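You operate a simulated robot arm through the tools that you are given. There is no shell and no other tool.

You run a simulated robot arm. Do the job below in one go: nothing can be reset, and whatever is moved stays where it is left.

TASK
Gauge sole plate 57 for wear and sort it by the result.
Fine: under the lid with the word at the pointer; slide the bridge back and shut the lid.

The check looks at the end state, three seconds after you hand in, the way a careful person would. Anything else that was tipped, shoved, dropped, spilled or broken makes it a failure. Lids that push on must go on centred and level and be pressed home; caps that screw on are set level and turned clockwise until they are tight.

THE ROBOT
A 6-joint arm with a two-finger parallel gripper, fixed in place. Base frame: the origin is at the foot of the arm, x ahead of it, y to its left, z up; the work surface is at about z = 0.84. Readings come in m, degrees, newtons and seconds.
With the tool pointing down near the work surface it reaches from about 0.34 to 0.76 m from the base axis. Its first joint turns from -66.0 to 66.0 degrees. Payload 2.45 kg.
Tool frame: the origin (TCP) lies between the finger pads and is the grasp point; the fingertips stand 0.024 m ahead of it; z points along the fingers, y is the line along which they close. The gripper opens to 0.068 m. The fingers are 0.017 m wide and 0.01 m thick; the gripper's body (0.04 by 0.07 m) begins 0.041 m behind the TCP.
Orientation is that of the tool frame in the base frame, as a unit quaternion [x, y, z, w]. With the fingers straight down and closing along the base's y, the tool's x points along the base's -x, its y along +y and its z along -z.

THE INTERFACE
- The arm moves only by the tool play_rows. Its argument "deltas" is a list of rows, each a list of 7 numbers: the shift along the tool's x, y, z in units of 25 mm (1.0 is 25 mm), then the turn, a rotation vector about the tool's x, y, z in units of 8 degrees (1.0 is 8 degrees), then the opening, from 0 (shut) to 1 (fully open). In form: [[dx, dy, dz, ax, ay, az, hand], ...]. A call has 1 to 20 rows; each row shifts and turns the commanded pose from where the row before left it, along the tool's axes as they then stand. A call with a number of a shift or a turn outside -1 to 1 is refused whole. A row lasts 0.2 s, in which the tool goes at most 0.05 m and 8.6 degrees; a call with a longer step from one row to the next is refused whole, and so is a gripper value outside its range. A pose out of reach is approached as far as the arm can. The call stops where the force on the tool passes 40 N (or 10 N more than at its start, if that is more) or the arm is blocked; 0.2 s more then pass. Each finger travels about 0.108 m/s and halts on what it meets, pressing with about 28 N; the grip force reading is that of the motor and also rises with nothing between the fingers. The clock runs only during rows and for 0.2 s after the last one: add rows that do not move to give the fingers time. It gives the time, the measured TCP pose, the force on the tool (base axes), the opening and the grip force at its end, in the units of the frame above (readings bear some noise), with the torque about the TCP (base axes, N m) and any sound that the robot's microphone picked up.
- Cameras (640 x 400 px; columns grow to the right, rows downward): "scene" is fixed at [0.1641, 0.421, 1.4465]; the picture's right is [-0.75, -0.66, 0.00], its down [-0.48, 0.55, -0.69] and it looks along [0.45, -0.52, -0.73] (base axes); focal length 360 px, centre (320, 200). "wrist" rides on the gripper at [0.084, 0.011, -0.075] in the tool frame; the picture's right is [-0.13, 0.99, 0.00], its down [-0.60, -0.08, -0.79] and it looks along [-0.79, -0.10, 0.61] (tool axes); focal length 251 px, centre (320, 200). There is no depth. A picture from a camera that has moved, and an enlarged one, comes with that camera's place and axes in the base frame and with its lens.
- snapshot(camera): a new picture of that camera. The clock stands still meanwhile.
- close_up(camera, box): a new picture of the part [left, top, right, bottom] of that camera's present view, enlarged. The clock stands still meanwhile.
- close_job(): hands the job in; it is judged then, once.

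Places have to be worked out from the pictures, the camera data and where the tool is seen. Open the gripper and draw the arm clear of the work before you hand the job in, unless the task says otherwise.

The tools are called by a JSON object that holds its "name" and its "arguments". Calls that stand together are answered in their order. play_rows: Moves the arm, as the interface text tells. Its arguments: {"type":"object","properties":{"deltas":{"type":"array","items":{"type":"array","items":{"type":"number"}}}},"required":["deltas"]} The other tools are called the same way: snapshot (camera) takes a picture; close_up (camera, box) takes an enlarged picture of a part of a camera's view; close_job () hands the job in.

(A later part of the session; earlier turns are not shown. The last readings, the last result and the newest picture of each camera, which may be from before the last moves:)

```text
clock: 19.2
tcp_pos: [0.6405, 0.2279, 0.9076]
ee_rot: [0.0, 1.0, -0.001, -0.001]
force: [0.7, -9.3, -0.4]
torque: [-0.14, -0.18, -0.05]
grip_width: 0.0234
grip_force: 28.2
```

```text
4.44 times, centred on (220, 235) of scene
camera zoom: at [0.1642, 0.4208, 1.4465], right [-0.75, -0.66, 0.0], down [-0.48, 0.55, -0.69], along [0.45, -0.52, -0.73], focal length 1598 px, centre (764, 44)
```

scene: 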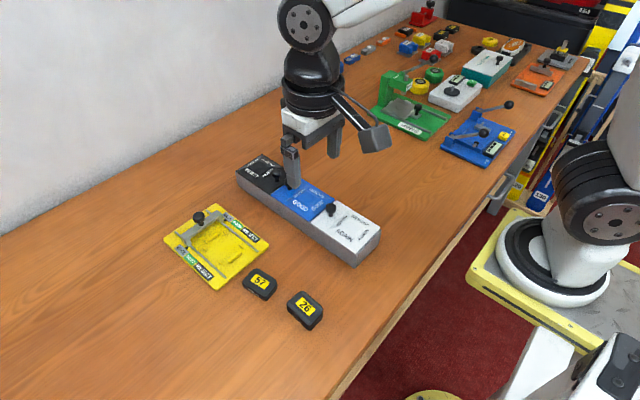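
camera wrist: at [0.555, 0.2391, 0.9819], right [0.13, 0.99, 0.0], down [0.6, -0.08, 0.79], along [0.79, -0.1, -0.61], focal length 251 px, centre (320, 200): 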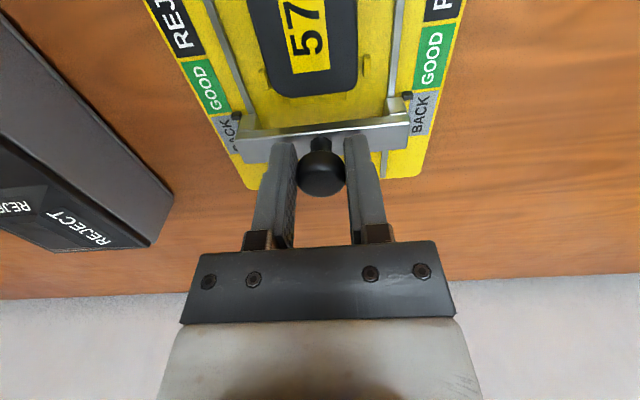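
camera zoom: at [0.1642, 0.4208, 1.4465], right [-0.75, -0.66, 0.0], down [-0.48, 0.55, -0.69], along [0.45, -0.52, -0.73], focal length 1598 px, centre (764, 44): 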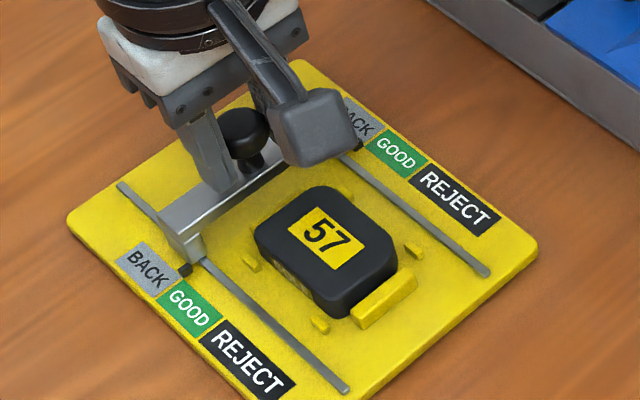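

The bridge slides freely. There's a small sideways load of -9 N, so I'll trim y slightly and continue.

{"name": "play_rows", "arguments": {"deltas": [[0.1, -0.03, 0, 0, 0, 0, 0], [0.12, 0, 0, 0, 0, 0, 0], [0.12, 0, 0, 0, 0, 0, 0], [0, 0, 0, 0, 0, 0, 0]]}}

{"name": "snapshot", "arguments": {"camera": "wrist"}}

{"name": "close_up", "arguments": {"camera": "scene", "box": [160, 190, 280, 280]}}

```text
clock: 20.2
tcp_pos: [0.6305, 0.2277, 0.9079]
ee_rot: [0.0, 1.0, 0.001, -0.001]
force: [0.2, -4.1, 0.4]
torque: [-0.05, 0.1, -0.01]
grip_width: 0.0232
grip_force: 28.4
```

```text
taken
camera wrist: at [0.5464, 0.2389, 0.9819], right [0.13, 0.99, 0.0], down [0.6, -0.08, 0.79], along [0.79, -0.1, -0.61], focal length 251 px, centre (320, 200)
```

wrist: 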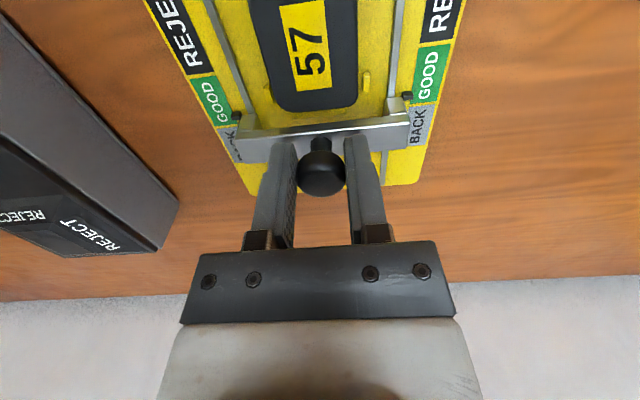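

```text
4.44 times, centred on (220, 235) of scene
camera zoom: at [0.1642, 0.421, 1.4465], right [-0.75, -0.66, 0.0], down [-0.48, 0.55, -0.69], along [0.45, -0.52, -0.73], focal length 1598 px, centre (764, 44)
```

zoom: 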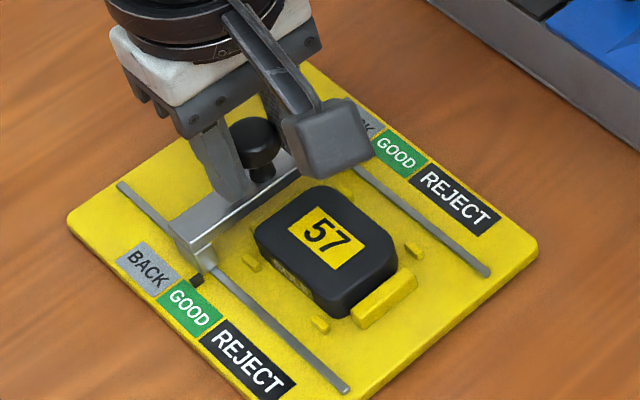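

Pointer is at the BACK/GOOD border and there's no x resistance yet. Continuing in smaller steps.

{"name": "play_rows", "arguments": {"deltas": [[0.08, -0.02, 0, 0, 0, 0, 0], [0.1, 0, 0, 0, 0, 0, 0], [0.1, 0, 0, 0, 0, 0, 0], [0, 0, 0, 0, 0, 0, 0]]}}

{"name": "snapshot", "arguments": {"camera": "wrist"}}

{"name": "close_up", "arguments": {"camera": "scene", "box": [160, 190, 280, 280]}}

```text
clock: 21.2
tcp_pos: [0.6237, 0.2266, 0.9066]
ee_rot: [0.0, 1.0, 0.001, -0.001]
force: [2.0, 6.0, 0.7]
torque: [0.05, 0.46, -0.09]
grip_width: 0.0234
grip_force: 27.8
```

```text
taken
camera wrist: at [0.5387, 0.2385, 0.9821], right [0.13, 0.99, 0.0], down [0.61, -0.08, 0.79], along [0.79, -0.1, -0.61], focal length 251 px, centre (320, 200)
```

wrist: 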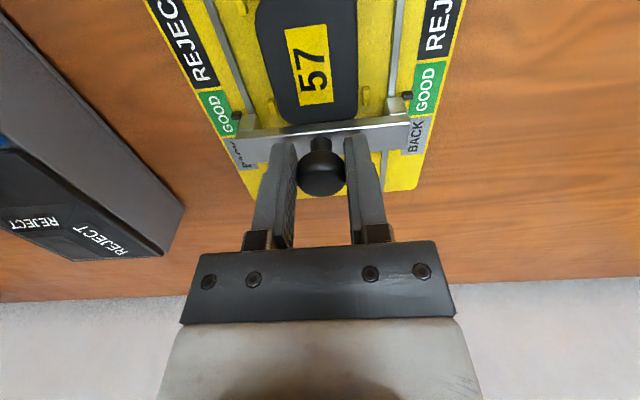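

```text
4.44 times, centred on (220, 235) of scene
camera zoom: at [0.1644, 0.4213, 1.4463], right [-0.75, -0.66, 0.0], down [-0.48, 0.55, -0.69], along [0.45, -0.52, -0.73], focal length 1598 px, centre (764, 44)
```

zoom: 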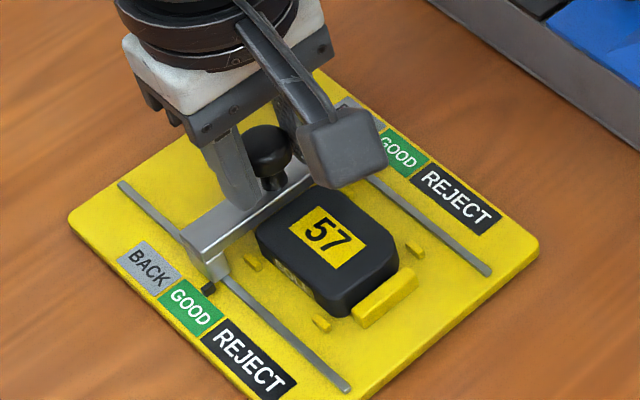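

There's a torque of 0.46 Nm now, so the bridge may be starting to touch the plate. Zooming in on the bridge edge and pointers.

{"name": "close_up", "arguments": {"camera": "wrist", "box": [180, 60, 460, 200]}}

{"name": "close_up", "arguments": {"camera": "scene", "box": [182, 215, 242, 260]}}

```text
2.29 times, centred on (320, 130) of wrist
camera zoom: at [0.5387, 0.2385, 0.9821], right [0.13, 0.99, 0.0], down [0.61, -0.08, 0.79], along [0.79, -0.1, -0.61], focal length 575 px, centre (320, 360)
```

zoom: 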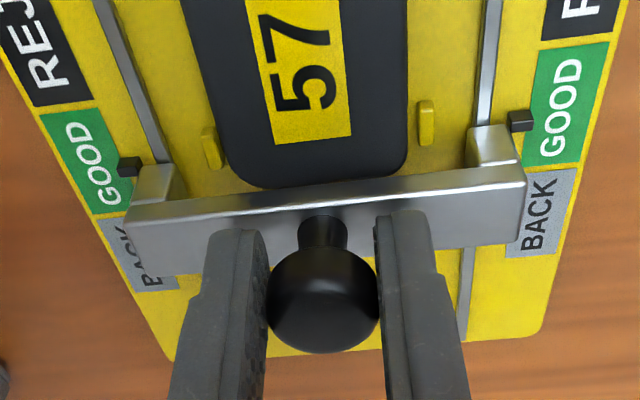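

```text
8.89 times, centred on (212, 238) of scene
camera zoom: at [0.1644, 0.4213, 1.4463], right [-0.75, -0.66, 0.0], down [-0.48, 0.55, -0.69], along [0.45, -0.52, -0.73], focal length 3197 px, centre (1280, -133)
```

zoom: 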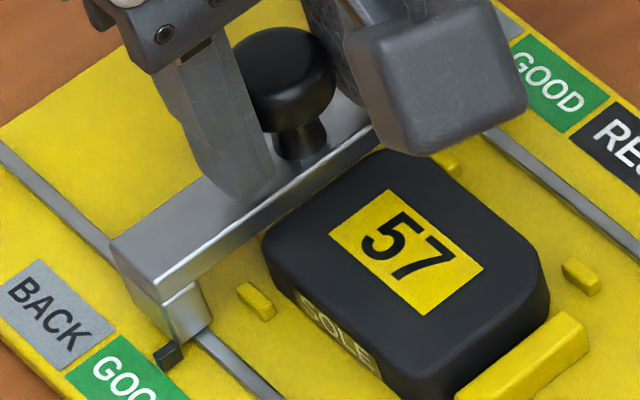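

The bar's leading edge is now level with the plate's far edge. I'll continue in 1.5 mm rows and watch for a stop.

{"name": "play_rows", "arguments": {"deltas": [[0.06, 0.01, 0, 0, 0, 0, 0], [0.06, 0, 0, 0, 0, 0, 0], [0.06, 0, 0, 0, 0, 0, 0], [0, 0, 0, 0, 0, 0, 0]]}}

{"name": "close_up", "arguments": {"camera": "wrist", "box": [180, 60, 460, 200]}}

{"name": "close_up", "arguments": {"camera": "scene", "box": [182, 215, 242, 260]}}

```text
clock: 22.2
tcp_pos: [0.6197, 0.2273, 0.9071]
ee_rot: [0.0, 1.0, 0.0, -0.001]
force: [-0.3, 7.6, -0.7]
torque: [0.1, 0.24, 0.05]
grip_width: 0.0233
grip_force: 27.6
```

```text
2.29 times, centred on (320, 130) of wrist
camera zoom: at [0.5348, 0.2383, 0.982], right [0.13, 0.99, 0.0], down [0.6, -0.08, 0.79], along [0.79, -0.1, -0.61], focal length 575 px, centre (320, 360)
```

zoom: 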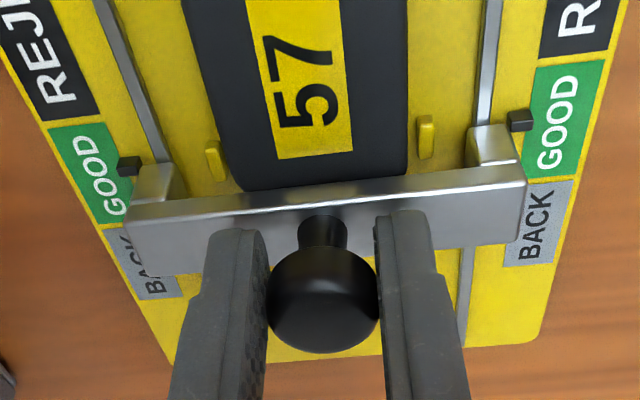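

```text
8.89 times, centred on (212, 238) of scene
camera zoom: at [0.1644, 0.4213, 1.4463], right [-0.75, -0.66, 0.0], down [-0.48, 0.55, -0.69], along [0.45, -0.52, -0.73], focal length 3197 px, centre (1280, -133)
```

zoom: 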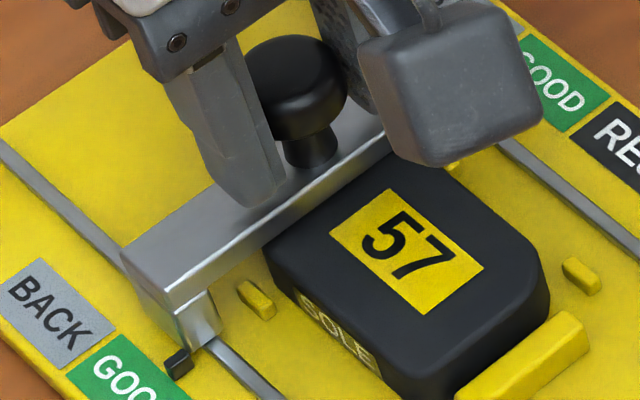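

The plate hasn't moved and there's no x resistance; the bar is passing its edge. Continuing with a small y trim.

{"name": "play_rows", "arguments": {"deltas": [[0.06, 0.02, 0, 0, 0, 0, 0], [0.08, 0, 0, 0, 0, 0, 0], [0.08, 0, 0, 0, 0, 0, 0], [0, 0, 0, 0, 0, 0, 0]]}}

{"name": "close_up", "arguments": {"camera": "wrist", "box": [180, 60, 460, 200]}}

{"name": "close_up", "arguments": {"camera": "scene", "box": [182, 215, 242, 260]}}

```text
clock: 23.2
tcp_pos: [0.6129, 0.2269, 0.9075]
ee_rot: [-0.001, 1.0, 0.0, 0.0]
force: [2.0, 0.0, -1.0]
torque: [0.04, -0.5, 0.03]
grip_width: 0.0232
grip_force: 28.1
```

```text
2.29 times, centred on (320, 130) of wrist
camera zoom: at [0.5294, 0.2384, 0.9821], right [0.13, 0.99, 0.0], down [0.6, -0.08, 0.79], along [0.79, -0.1, -0.61], focal length 575 px, centre (320, 360)
```

zoom: 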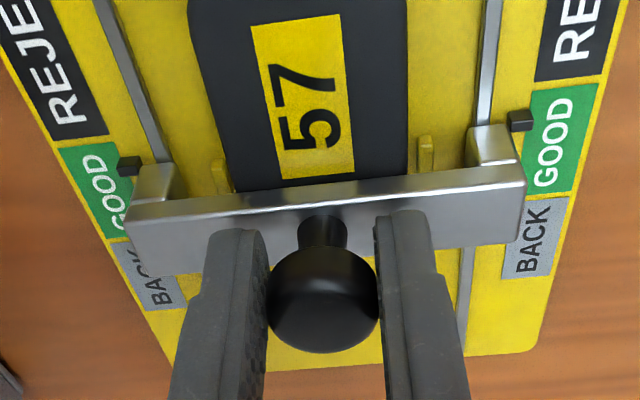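

```text
8.89 times, centred on (212, 238) of scene
camera zoom: at [0.1644, 0.4211, 1.4464], right [-0.75, -0.66, 0.0], down [-0.48, 0.55, -0.69], along [0.45, -0.52, -0.73], focal length 3197 px, centre (1280, -133)
```

zoom: 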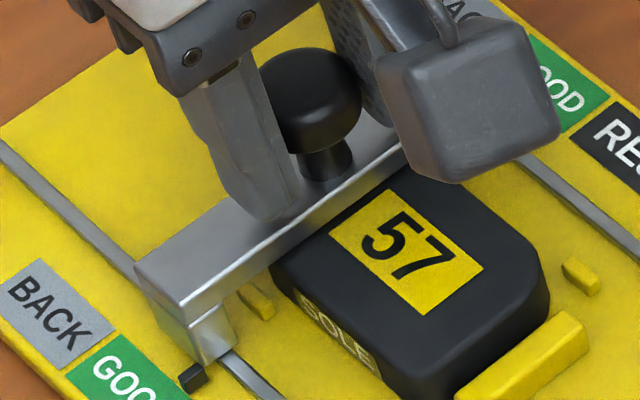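

The bar is passing over the plate, which stays put; the pointer is mid-GOOD and still free. Continuing.

{"name": "play_rows", "arguments": {"deltas": [[0.08, 0, 0, 0, 0, 0, 0], [0.08, 0, 0, 0, 0, 0, 0], [0.08, 0, 0, 0, 0, 0, 0], [0, 0, 0, 0, 0, 0, 0]]}}

{"name": "close_up", "arguments": {"camera": "wrist", "box": [180, 60, 460, 200]}}

{"name": "close_up", "arguments": {"camera": "scene", "box": [182, 215, 242, 260]}}

```text
clock: 24.2
tcp_pos: [0.6076, 0.2277, 0.9081]
ee_rot: [0.0, 1.0, -0.001, 0.0]
force: [0.4, -7.6, 0.5]
torque: [-0.08, 0.3, -0.02]
grip_width: 0.0234
grip_force: 28.0
```

```text
2.29 times, centred on (320, 130) of wrist
camera zoom: at [0.5231, 0.2385, 0.9823], right [0.13, 0.99, 0.0], down [0.61, -0.08, 0.79], along [0.79, -0.1, -0.61], focal length 575 px, centre (320, 360)
```

zoom: 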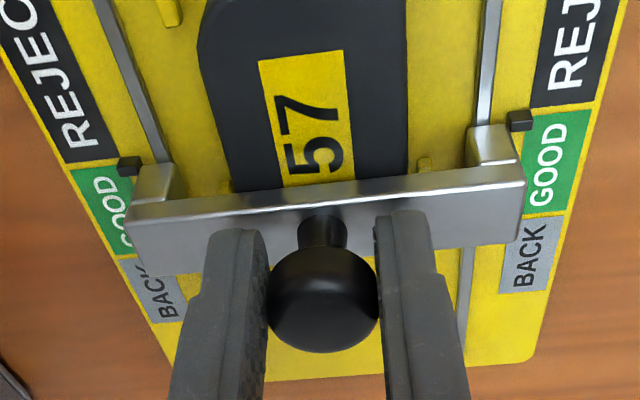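

```text
8.89 times, centred on (212, 238) of scene
camera zoom: at [0.1643, 0.4209, 1.4465], right [-0.75, -0.66, 0.0], down [-0.48, 0.55, -0.69], along [0.45, -0.52, -0.73], focal length 3197 px, centre (1280, -133)
```

zoom: 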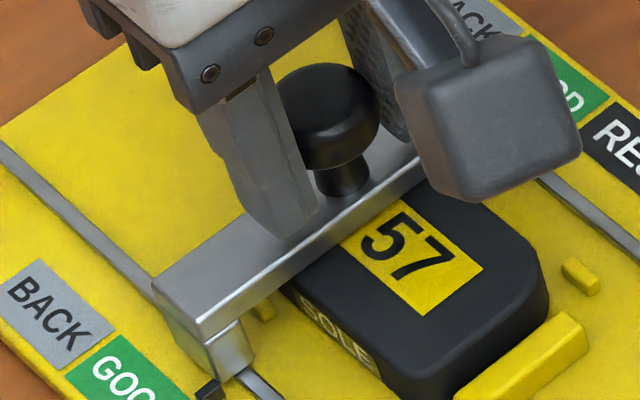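

Pointer is nearing the GOOD/REJECT border and still free. Continuing towards whatever stop there is.

{"name": "play_rows", "arguments": {"deltas": [[0.08, -0.01, 0, 0, 0, 0, 0], [0.08, 0, 0, 0, 0, 0, 0], [0.08, 0, 0, 0, 0, 0, 0], [0, 0, 0, 0, 0, 0, 0]]}}

{"name": "close_up", "arguments": {"camera": "wrist", "box": [180, 60, 460, 200]}}

{"name": "close_up", "arguments": {"camera": "scene", "box": [182, 215, 242, 260]}}

```text
clock: 25.2
tcp_pos: [0.6017, 0.227, 0.9075]
ee_rot: [0.0, 1.0, 0.0, 0.001]
force: [-0.1, -9.1, 0.2]
torque: [-0.11, 0.06, -0.07]
grip_width: 0.0236
grip_force: 27.9
```

```text
2.29 times, centred on (320, 130) of wrist
camera zoom: at [0.5175, 0.2384, 0.9822], right [0.13, 0.99, 0.0], down [0.6, -0.08, 0.79], along [0.79, -0.1, -0.61], focal length 575 px, centre (320, 360)
```

zoom: 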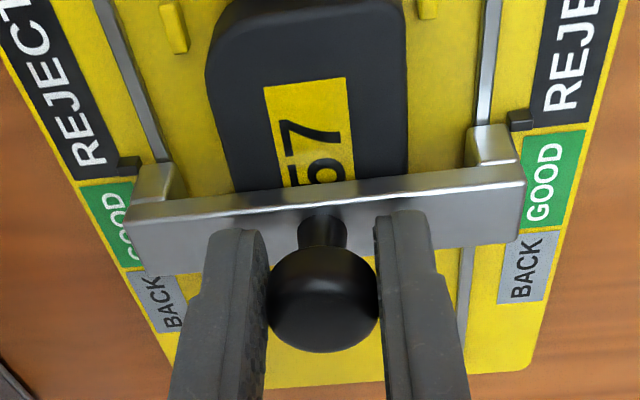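

```text
8.89 times, centred on (212, 238) of scene
camera zoom: at [0.1643, 0.4209, 1.4465], right [-0.75, -0.66, 0.0], down [-0.48, 0.55, -0.69], along [0.45, -0.52, -0.73], focal length 3197 px, centre (1280, -133)
```

zoom: 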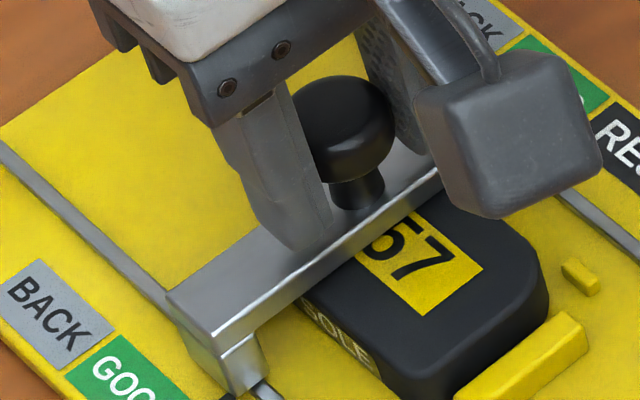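

The pointer has entered REJECT and there is still no resistance. I'll push on to find the final stop.

{"name": "play_rows", "arguments": {"deltas": [[0.1, -0.02, 0, 0, 0, 0, 0], [0.12, 0, 0, 0, 0, 0, 0], [0.12, 0, 0, 0, 0, 0, 0], [0.12, 0, 0, 0, 0, 0, 0], [0, 0, 0, 0, 0, 0, 0]]}}

{"name": "close_up", "arguments": {"camera": "wrist", "box": [180, 40, 460, 200]}}

{"name": "close_up", "arguments": {"camera": "scene", "box": [182, 215, 262, 275]}}

```text
clock: 26.4
tcp_pos: [0.5895, 0.2265, 0.9077]
ee_rot: [0.0, 1.0, 0.0, -0.001]
force: [0.0, -4.9, 1.0]
torque: [-0.04, -0.16, -0.09]
grip_width: 0.0234
grip_force: 28.1
```

```text
2.29 times, centred on (320, 120) of wrist
camera zoom: at [0.5052, 0.2386, 0.9824], right [0.13, 0.99, 0.0], down [0.6, -0.08, 0.79], along [0.79, -0.1, -0.61], focal length 575 px, centre (320, 383)
```

zoom: 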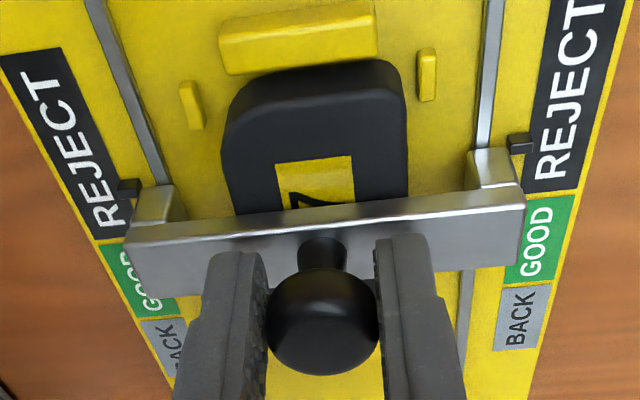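

```text
6.67 times, centred on (222, 245) of scene
camera zoom: at [0.1644, 0.421, 1.4464], right [-0.75, -0.66, 0.0], down [-0.48, 0.55, -0.69], along [0.45, -0.52, -0.73], focal length 2398 px, centre (973, -100)
```

zoom: 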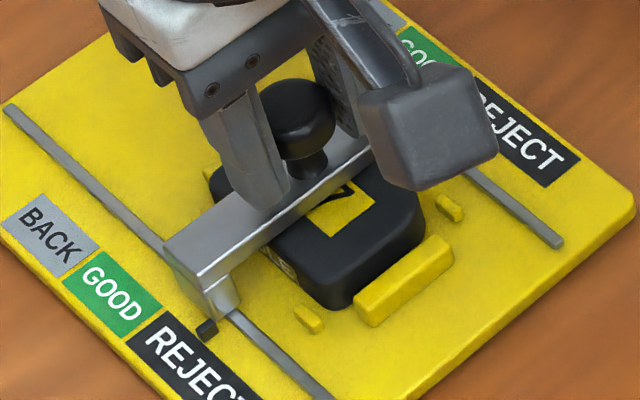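

Still free with the pointer well inside REJECT. Going on to the end stop.

{"name": "play_rows", "arguments": {"deltas": [[0.1, -0.01, 0, 0, 0, 0, 0], [0.12, 0, 0, 0, 0, 0, 0], [0.12, 0, 0, 0, 0, 0, 0], [0.12, 0, 0, 0, 0, 0, 0], [0, 0, 0, 0, 0, 0, 0]]}}

{"name": "close_up", "arguments": {"camera": "wrist", "box": [180, 40, 460, 200]}}

{"name": "close_up", "arguments": {"camera": "scene", "box": [182, 215, 262, 275]}}

```text
clock: 27.6
tcp_pos: [0.5788, 0.2275, 0.9072]
ee_rot: [0.0, 1.0, 0.0, 0.0]
force: [-0.1, 3.3, 1.9]
torque: [0.04, -0.04, 0.03]
grip_width: 0.0232
grip_force: 27.9
```

```text
2.29 times, centred on (320, 120) of wrist
camera zoom: at [0.4938, 0.2385, 0.9823], right [0.13, 0.99, 0.0], down [0.6, -0.08, 0.79], along [0.79, -0.1, -0.61], focal length 575 px, centre (320, 383)
```

zoom: 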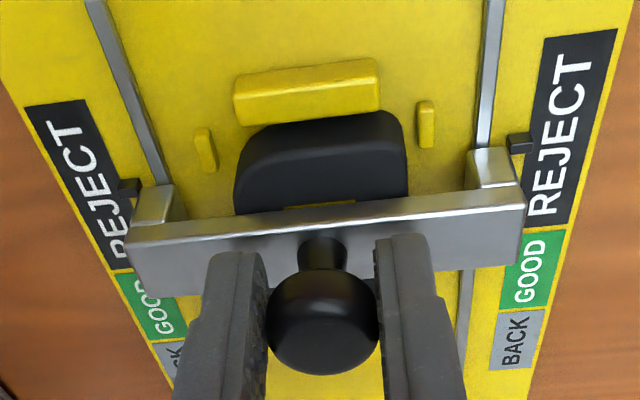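

```text
6.67 times, centred on (222, 245) of scene
camera zoom: at [0.1644, 0.4212, 1.4464], right [-0.75, -0.66, 0.0], down [-0.48, 0.55, -0.69], along [0.45, -0.52, -0.73], focal length 2398 px, centre (973, -100)
```

zoom: 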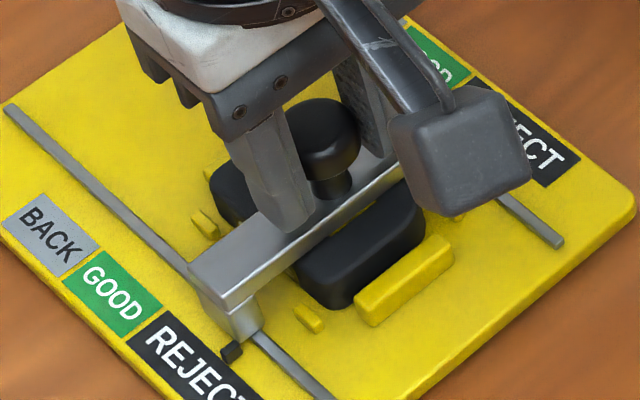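

Still sliding freely at TCP x 0.578. Continuing to the end of travel.

{"name": "play_rows", "arguments": {"deltas": [[0.1, 0.01, 0, 0, 0, 0, 0], [0.12, 0, 0, 0, 0, 0, 0], [0.12, 0, 0, 0, 0, 0, 0], [0.1, 0, 0, 0, 0, 0, 0], [0, 0, 0, 0, 0, 0, 0]]}}

{"name": "close_up", "arguments": {"camera": "wrist", "box": [180, 40, 460, 200]}}

{"name": "close_up", "arguments": {"camera": "scene", "box": [182, 215, 262, 275]}}

```text
clock: 28.8
tcp_pos: [0.5693, 0.2263, 0.9076]
ee_rot: [0.0, 1.0, 0.0, 0.002]
force: [12.2, -3.6, 0.6]
torque: [-0.04, -0.41, -0.05]
grip_width: 0.0233
grip_force: 28.1
```

```text
2.29 times, centred on (320, 120) of wrist
camera zoom: at [0.4842, 0.2376, 0.9826], right [0.13, 0.99, 0.0], down [0.6, -0.08, 0.8], along [0.79, -0.1, -0.61], focal length 575 px, centre (320, 383)
```

zoom: 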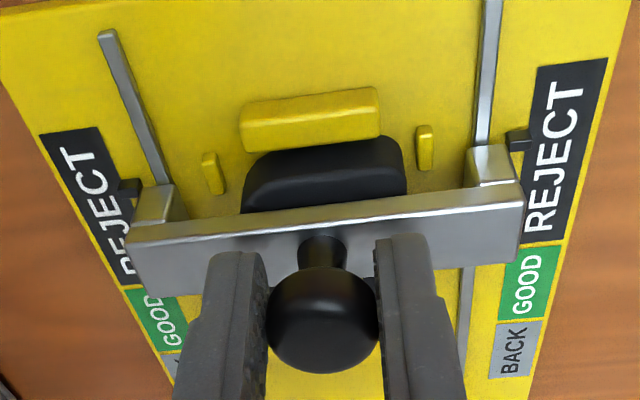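

```text
6.67 times, centred on (222, 245) of scene
camera zoom: at [0.1646, 0.421, 1.4464], right [-0.75, -0.66, 0.0], down [-0.48, 0.55, -0.69], along [0.45, -0.52, -0.73], focal length 2398 px, centre (973, -100)
```

zoom: 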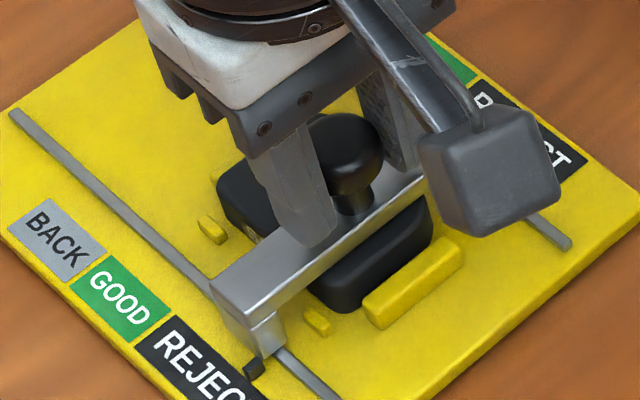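

A firm stop: +12 N at x of about 0.568 with the pointer mid-REJECT. The gauge may have crept slightly along the table, so I'll check that and read the pointer carefully.

{"name": "close_up", "arguments": {"camera": "scene", "box": [160, 190, 280, 280]}}

{"name": "close_up", "arguments": {"camera": "wrist", "box": [170, 0, 450, 200]}}

```text
4.44 times, centred on (220, 235) of scene
camera zoom: at [0.1646, 0.421, 1.4464], right [-0.75, -0.66, 0.0], down [-0.48, 0.55, -0.69], along [0.45, -0.52, -0.73], focal length 1598 px, centre (764, 44)
```

zoom: 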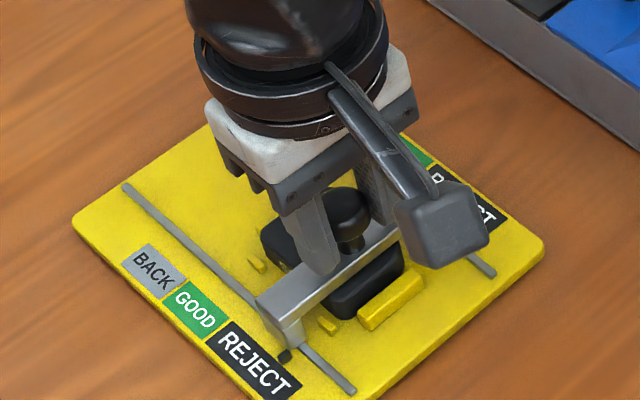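

```text
2.00 times, centred on (310, 100) of wrist
camera zoom: at [0.4842, 0.2376, 0.9826], right [0.13, 0.99, 0.0], down [0.6, -0.08, 0.8], along [0.79, -0.1, -0.61], focal length 503 px, centre (340, 400)
```

zoom: 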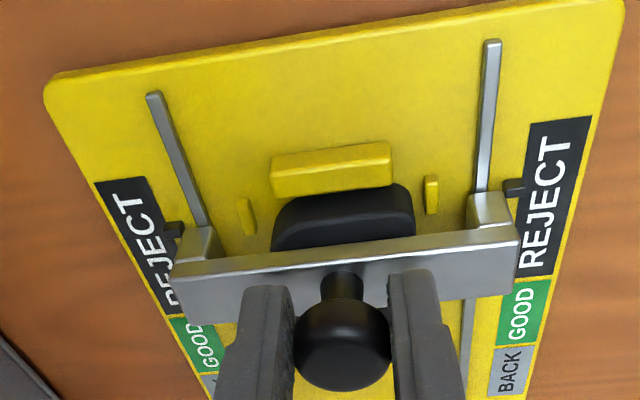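

The reading is clear: the pointers on both sides stand mid-REJECT at the stop. The gauge crept about 3 mm towards -x at the stop. I'll slide the bridge gently back towards its starting place, knob x of about 0.6496.

{"name": "play_rows", "arguments": {"deltas": [[-0.1, 0, 0, 0, 0, 0, 0], [-0.2, 0, 0, 0, 0, 0, 0], [-0.25, 0, 0, 0, 0, 0, 0], [-0.25, 0, 0, 0, 0, 0, 0], [-0.25, 0, 0, 0, 0, 0, 0], [-0.25, 0, 0, 0, 0, 0, 0], [-0.25, 0, 0, 0, 0, 0, 0], [-0.25, 0, 0, 0, 0, 0, 0], [-0.25, 0, 0, 0, 0, 0, 0], [-0.25, 0, 0, 0, 0, 0, 0], [-0.2, 0, 0, 0, 0, 0, 0], [-0.2, 0, 0, 0, 0, 0, 0], [0, 0, 0, 0, 0, 0, 0]]}}

{"name": "close_up", "arguments": {"camera": "wrist", "box": [170, 0, 450, 200]}}

{"name": "close_up", "arguments": {"camera": "scene", "box": [160, 190, 280, 280]}}

```text
clock: 31.6
tcp_pos: [0.6341, 0.2265, 0.9088]
ee_rot: [0.0, 1.0, 0.0, 0.0]
force: [-0.9, -0.8, 10.7]
torque: [-0.01, 0.29, -0.03]
grip_width: 0.0234
grip_force: 27.7
```

```text
2.00 times, centred on (310, 100) of wrist
camera zoom: at [0.5501, 0.2378, 0.9827], right [0.13, 0.99, 0.0], down [0.6, -0.08, 0.79], along [0.79, -0.1, -0.61], focal length 503 px, centre (340, 400)
```

zoom: 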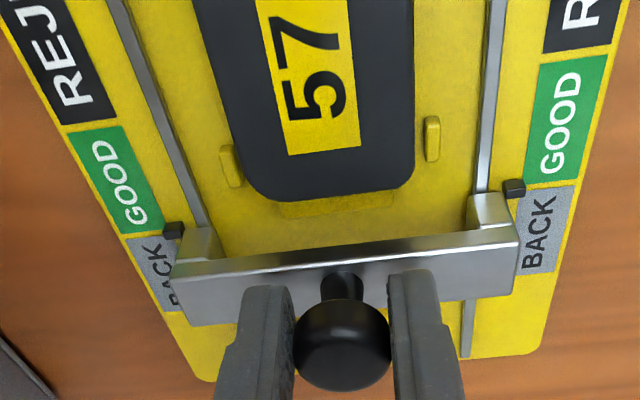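

```text
4.44 times, centred on (220, 235) of scene
camera zoom: at [0.1638, 0.4209, 1.4465], right [-0.75, -0.66, 0.0], down [-0.48, 0.55, -0.69], along [0.45, -0.52, -0.73], focal length 1598 px, centre (764, 44)
```

zoom: 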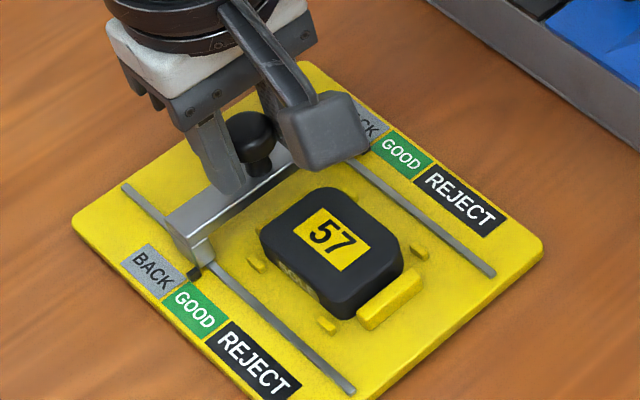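

The bridge is returning and the pointer is at the start of BACK. The remaining travel is about 15 mm; I'll ease a slight downward load as I go.

{"name": "play_rows", "arguments": {"deltas": [[-0.12, 0, -0.02, 0, 0, 0, 0], [-0.12, 0, 0, 0, 0, 0, 0], [-0.12, 0, 0, 0, 0, 0, 0], [-0.1, 0, 0, 0, 0, 0, 0], [0, 0, 0, 0, 0, 0, 0]]}}

{"name": "close_up", "arguments": {"camera": "wrist", "box": [170, 0, 450, 200]}}

{"name": "close_up", "arguments": {"camera": "scene", "box": [160, 190, 280, 280]}}

```text
clock: 32.8
tcp_pos: [0.6467, 0.2261, 0.909]
ee_rot: [0.0, 1.0, 0.0, 0.0]
force: [0.3, -0.7, 3.6]
torque: [-0.04, -0.38, 0.04]
grip_width: 0.0234
grip_force: 28.0
```

```text
2.00 times, centred on (310, 100) of wrist
camera zoom: at [0.5618, 0.2379, 0.9827], right [0.13, 0.99, 0.0], down [0.6, -0.08, 0.79], along [0.79, -0.1, -0.61], focal length 503 px, centre (340, 400)
```

zoom: 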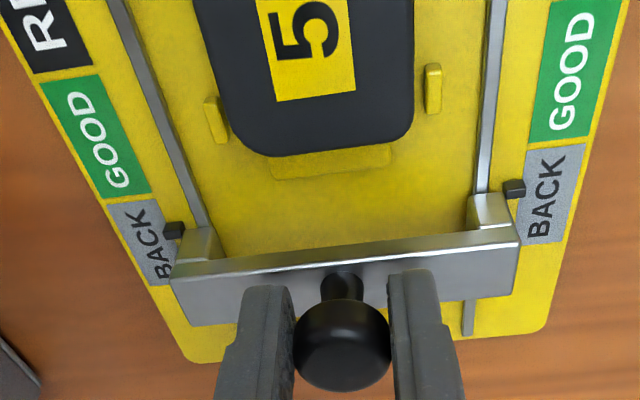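

```text
4.44 times, centred on (220, 235) of scene
camera zoom: at [0.164, 0.421, 1.4465], right [-0.75, -0.66, 0.0], down [-0.48, 0.55, -0.69], along [0.45, -0.52, -0.73], focal length 1598 px, centre (764, 44)
```

zoom: 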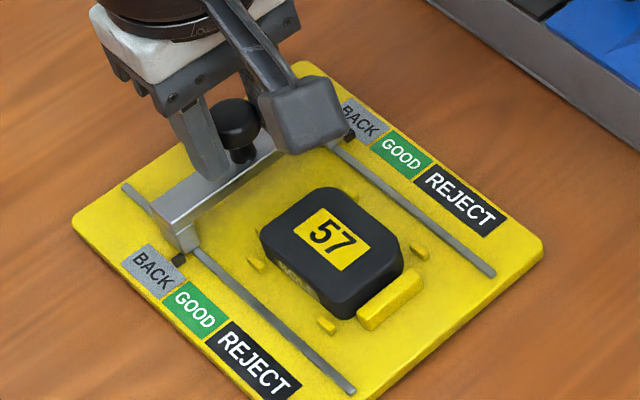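

Nearly at the original BACK place. I'll go another 4 mm to bring it fully back, which may also return the gauge if it meets the back stop.

{"name": "play_rows", "arguments": {"deltas": [[-0.08, 0, -0.01, 0, 0, 0, 0], [-0.08, 0, 0, 0, 0, 0, 0], [0, 0, 0, 0, 0, 0, 0]]}}

{"name": "close_up", "arguments": {"camera": "wrist", "box": [170, 0, 450, 200]}}

{"name": "close_up", "arguments": {"camera": "scene", "box": [160, 190, 280, 280]}}

```text
clock: 33.6
tcp_pos: [0.6497, 0.2256, 0.9079]
ee_rot: [0.0, 1.0, -0.001, -0.004]
force: [-20.7, -1.5, 5.9]
torque: [-0.02, 0.33, 0.02]
grip_width: 0.0236
grip_force: 27.8
```

```text
2.00 times, centred on (310, 100) of wrist
camera zoom: at [0.5643, 0.2381, 0.9829], right [0.13, 0.99, 0.0], down [0.61, -0.08, 0.79], along [0.78, -0.1, -0.61], focal length 503 px, centre (340, 400)
```

zoom: 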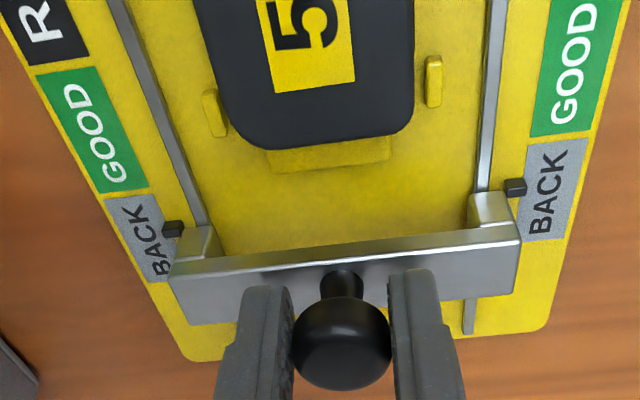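

```text
4.44 times, centred on (220, 235) of scene
camera zoom: at [0.1634, 0.4209, 1.4466], right [-0.75, -0.66, 0.0], down [-0.48, 0.55, -0.69], along [0.45, -0.52, -0.73], focal length 1598 px, centre (764, 44)
```

zoom: 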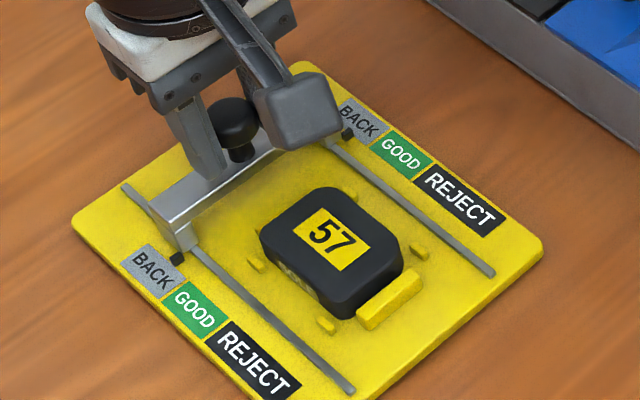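

The back stop is reached (-21 N) with the pointers well in BACK. I'll ease off the load, release the knob and rise.

{"name": "play_rows", "arguments": {"deltas": [[0.06, 0, 0, 0, 0, 0, 0], [0, 0, 0, 0, 0, 0, 0.5], [0, 0, 0, 0, 0, 0, 1], [0, 0, 0, 0, 0, 0, 1], [0, 0, -0.8, 0, 0, 0, 1], [0, 0, -1, 0, 0, 0, 1], [0, 0, -0.8, 0, 0, 0, 1], [0, 0, 0, 0, 0, 0, 1]]}}

{"name": "snapshot", "arguments": {"camera": "wrist"}}

{"name": "close_up", "arguments": {"camera": "scene", "box": [160, 190, 280, 280]}}

{"name": "close_up", "arguments": {"camera": "scene", "box": [230, 130, 350, 220]}}

```text
clock: 35.4
tcp_pos: [0.6467, 0.2268, 0.9727]
ee_rot: [0.0, 1.0, 0.0, 0.0]
force: [-0.4, 0.5, 0.3]
torque: [-0.02, 0.02, 0.01]
grip_width: 0.0679
grip_force: 0.0
```

```text
taken
camera wrist: at [0.5637, 0.2381, 1.047], right [0.13, 0.99, 0.0], down [0.6, -0.08, 0.79], along [0.79, -0.1, -0.61], focal length 251 px, centre (320, 200)
```

wrist: 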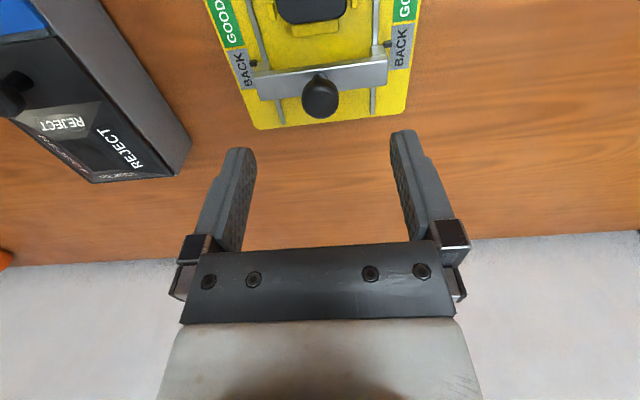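

```text
4.44 times, centred on (220, 235) of scene
camera zoom: at [0.1641, 0.421, 1.4465], right [-0.75, -0.66, 0.0], down [-0.48, 0.55, -0.69], along [0.45, -0.52, -0.73], focal length 1598 px, centre (764, 44)
```

zoom: 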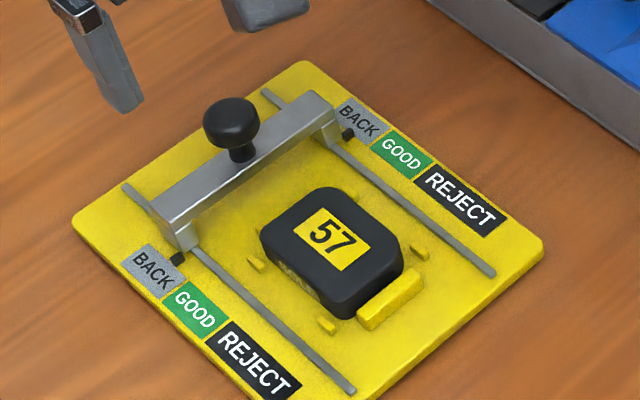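

```text
4.44 times, centred on (290, 175) of scene
camera zoom: at [0.1641, 0.421, 1.4465], right [-0.75, -0.66, 0.0], down [-0.48, 0.55, -0.69], along [0.45, -0.52, -0.73], focal length 1598 px, centre (453, 311)
```

zoom: 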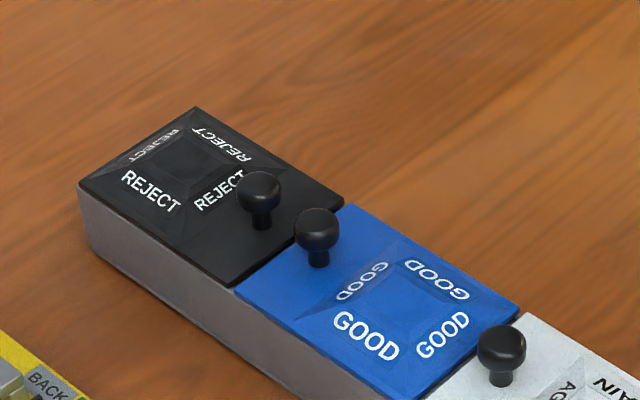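

The bridge is parked at BACK and plate 57 is untouched in the nest. The result is REJECT, so next I'll study the REJECT lid: knob, hinge side and surroundings.

{"name": "close_up", "arguments": {"camera": "scene", "box": [234, 145, 304, 195]}}

{"name": "close_up", "arguments": {"camera": "wrist", "box": [0, 0, 200, 200]}}

```text
8.00 times, centred on (269, 170) of scene
camera zoom: at [0.1641, 0.421, 1.4465], right [-0.75, -0.66, 0.0], down [-0.48, 0.55, -0.69], along [0.45, -0.52, -0.73], focal length 2877 px, centre (728, 440)
```

zoom: 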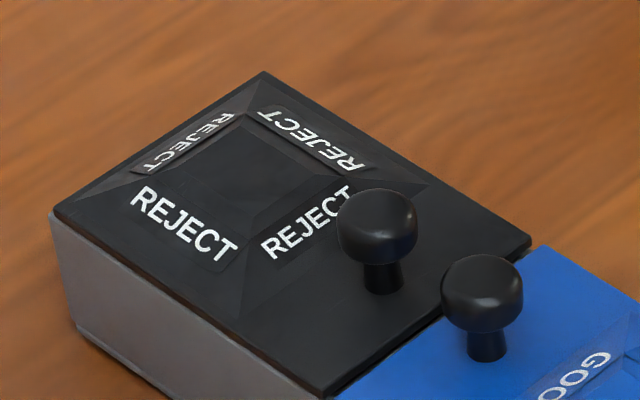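

```text
2.00 times, centred on (100, 100) of wrist
camera zoom: at [0.5637, 0.2381, 1.047], right [0.13, 0.99, 0.0], down [0.6, -0.08, 0.79], along [0.79, -0.1, -0.61], focal length 503 px, centre (760, 400)
```

zoom: 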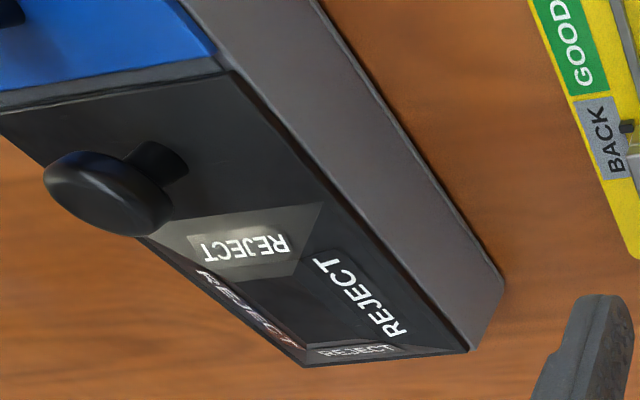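

The REJECT knob's head works out at (0.618, 0.043), z about 0.905–0.921, and the lid top is at 0.889. The knob stands at the lid's near-x end, so the hinge should be at the far end, x of about 0.711. I'll move above this knob.

{"name": "play_rows", "arguments": {"deltas": [[0.15, -0.6, -0.1, 0, 0, 0, 1], [0.15, -0.95, 0, 0, 0, 0, 1], [0.15, -0.97, 0, 0, 0, 0, 1], [0.15, -0.97, 0, 0, 0, 0, 1], [0.15, -0.97, 0, 0, 0, 0, 1], [0.15, -0.97, 0, 0, 0, 0, 1], [0.15, -0.97, 0, 0, 0, 0, 1], [0.14, -0.95, 0, 0, 0, 0, 1], [0, 0, 0, 0, 0, 0, 1]]}}

{"name": "snapshot", "arguments": {"camera": "wrist"}}

{"name": "close_up", "arguments": {"camera": "scene", "box": [220, 110, 340, 210]}}

```text
clock: 37.4
tcp_pos: [0.6185, 0.0426, 0.9762]
ee_rot: [0.0, 1.0, 0.0, -0.001]
force: [0.1, -0.2, -0.8]
torque: [-0.02, 0.02, 0.03]
grip_width: 0.0678
grip_force: 0.0
```

```text
taken
camera wrist: at [0.5339, 0.0542, 1.0511], right [0.13, 0.99, 0.0], down [0.6, -0.08, 0.79], along [0.79, -0.1, -0.61], focal length 251 px, centre (320, 200)
```

wrist: 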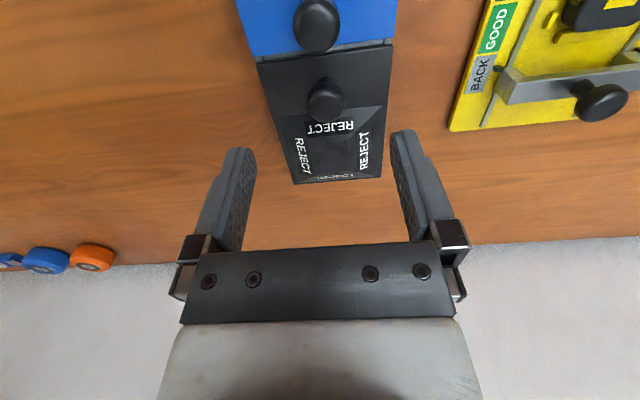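

```text
4.00 times, centred on (280, 160) of scene
camera zoom: at [0.1641, 0.421, 1.4465], right [-0.75, -0.66, 0.0], down [-0.48, 0.55, -0.69], along [0.45, -0.52, -0.73], focal length 1439 px, centre (480, 360)
```

zoom: 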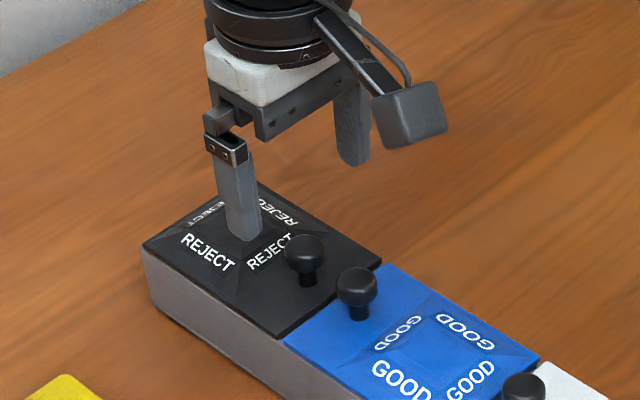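

{"name": "close_up", "arguments": {"camera": "wrist", "box": [240, 0, 400, 200]}}

```text
2.00 times, centred on (320, 100) of wrist
camera zoom: at [0.5339, 0.0542, 1.0511], right [0.13, 0.99, 0.0], down [0.6, -0.08, 0.79], along [0.79, -0.1, -0.61], focal length 503 px, centre (320, 400)
```

zoom: 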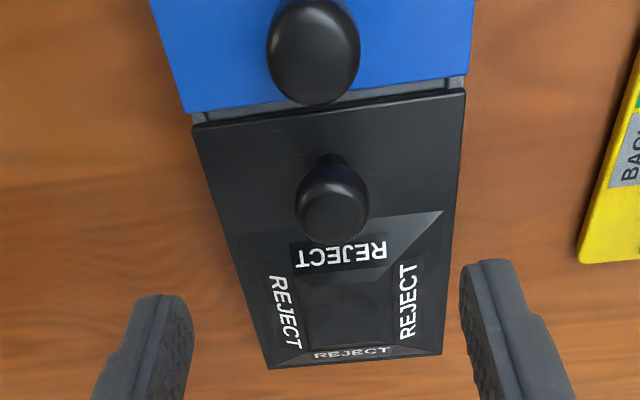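

The wrist view puts the knob and box centreline at y of about 0.047, so I'll trim y by +3.7 mm and descend to grip height (tips about 4 mm above the lid).

{"name": "play_rows", "arguments": {"deltas": [[0, 0.15, 0.5, 0, 0, 0, 1], [0, 0, 0.8, 0, 0, 0, 1], [0, 0, 0.7, 0, 0, 0, 1], [0, 0, 0.34, 0, 0, 0, 1], [0, 0, 0, 0, 0, 0, 1]]}}

{"name": "snapshot", "arguments": {"camera": "wrist"}}

{"name": "close_up", "arguments": {"camera": "scene", "box": [220, 110, 340, 210]}}

```text
clock: 38.6
tcp_pos: [0.6185, 0.047, 0.9191]
ee_rot: [0.0, 1.0, 0.0, 0.0]
force: [-3.2, 0.9, 6.4]
torque: [-0.05, 0.12, 0.0]
grip_width: 0.0679
grip_force: 0.0
```

```text
taken
camera wrist: at [0.5343, 0.059, 0.9934], right [0.13, 0.99, 0.0], down [0.6, -0.08, 0.79], along [0.79, -0.1, -0.61], focal length 251 px, centre (320, 200)
```

wrist: 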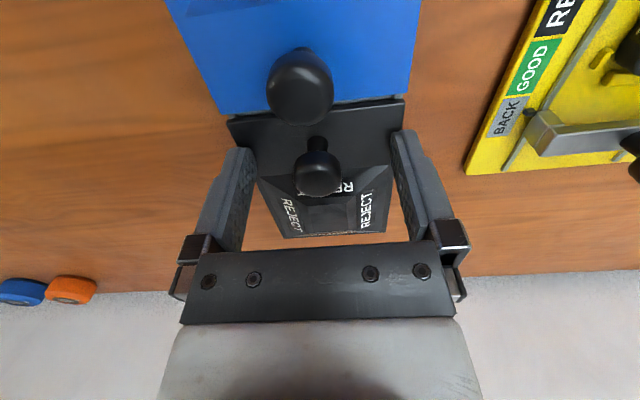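

```text
4.00 times, centred on (280, 160) of scene
camera zoom: at [0.1639, 0.421, 1.4465], right [-0.75, -0.66, 0.0], down [-0.48, 0.55, -0.69], along [0.45, -0.52, -0.73], focal length 1439 px, centre (480, 360)
```

zoom: 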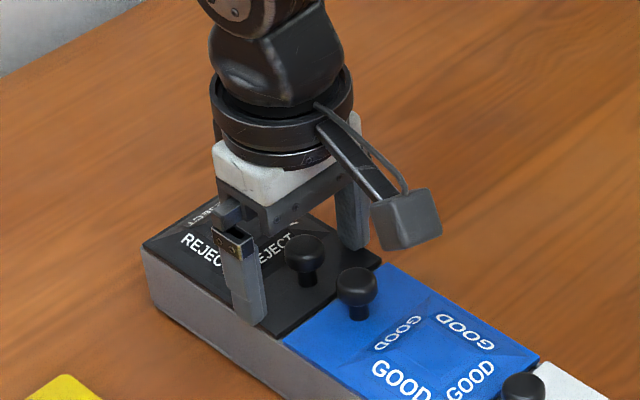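

The tips just touched the lid (6 N), so the lid top is about 0.894. I'll rise 3 mm and close on the knob.

{"name": "play_rows", "arguments": {"deltas": [[0, 0, -0.14, 0, 0, 0, 1], [0, 0, 0, 0, 0, 0, 0.5], [0, 0, 0, 0, 0, 0, 0], [0, 0, 0, 0, 0, 0, 0], [0, 0, 0, 0, 0, 0, 0]]}}

{"name": "snapshot", "arguments": {"camera": "wrist"}}

{"name": "close_up", "arguments": {"camera": "scene", "box": [220, 110, 340, 210]}}

```text
clock: 39.8
tcp_pos: [0.6181, 0.0476, 0.9214]
ee_rot: [0.0, 1.0, 0.0, 0.0]
force: [1.7, -0.1, -0.5]
torque: [-0.03, -0.09, -0.03]
grip_width: 0.0214
grip_force: 27.9
```

```text
taken
camera wrist: at [0.534, 0.0586, 0.9963], right [0.13, 0.99, 0.0], down [0.6, -0.08, 0.79], along [0.79, -0.1, -0.61], focal length 251 px, centre (320, 200)
```

wrist: 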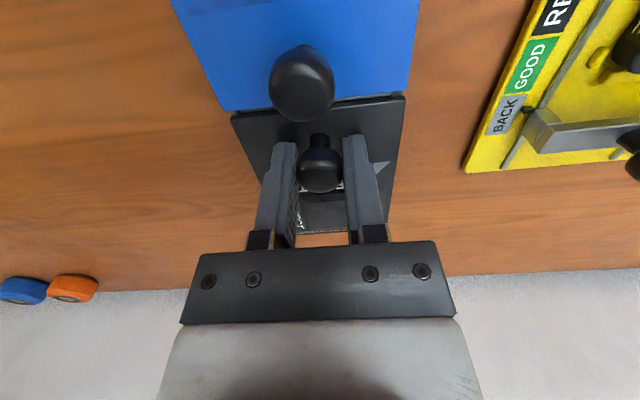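

```text
4.00 times, centred on (280, 160) of scene
camera zoom: at [0.1642, 0.421, 1.4464], right [-0.75, -0.66, 0.0], down [-0.48, 0.55, -0.69], along [0.45, -0.52, -0.73], focal length 1439 px, centre (480, 360)
```

zoom: 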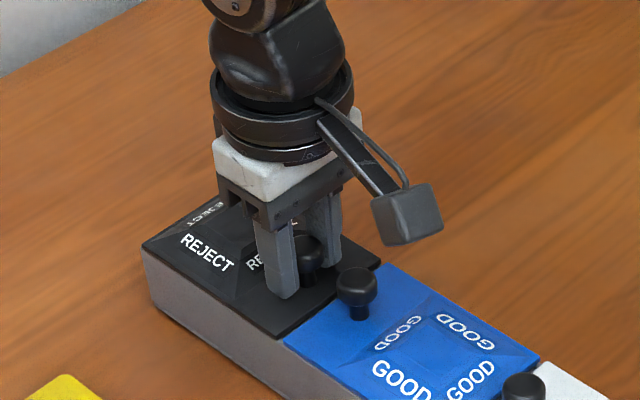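

The knob is gripped (21 mm). I'll test with a small lift along the expected hinge arc to see how the lid moves.

{"name": "play_rows", "arguments": {"deltas": [[-0.06, 0, -0.2, 0, 0, 0, 0], [-0.08, 0, -0.22, 0, 0, 0, 0], [-0.09, 0, -0.22, 0, 0, 0, 0], [0, 0, 0, 0, 0, 0, 0]]}}

{"name": "snapshot", "arguments": {"camera": "wrist"}}

{"name": "close_up", "arguments": {"camera": "scene", "box": [220, 110, 340, 210]}}

```text
clock: 40.8
tcp_pos: [0.6226, 0.0457, 0.9345]
ee_rot: [0.001, 1.0, 0.0, -0.004]
force: [-7.7, 0.4, -26.5]
torque: [-0.03, 0.19, -0.02]
grip_width: 0.0215
grip_force: 28.3
```

```text
taken
camera wrist: at [0.5386, 0.0583, 1.0097], right [0.13, 0.99, 0.0], down [0.61, -0.08, 0.79], along [0.78, -0.1, -0.62], focal length 251 px, centre (320, 200)
```

wrist: 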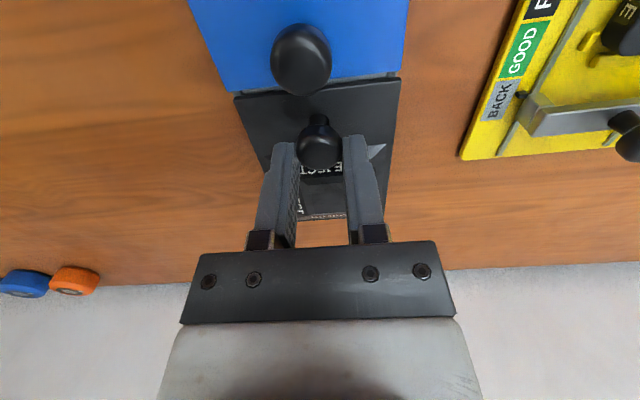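

```text
4.00 times, centred on (280, 160) of scene
camera zoom: at [0.1645, 0.4211, 1.4464], right [-0.75, -0.66, 0.0], down [-0.48, 0.55, -0.69], along [0.45, -0.52, -0.73], focal length 1439 px, centre (480, 360)
```

zoom: 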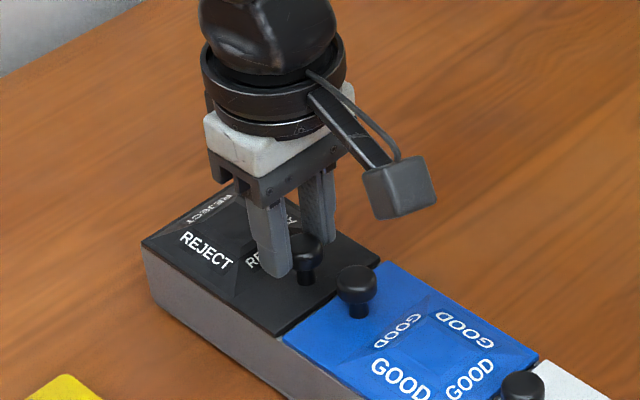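

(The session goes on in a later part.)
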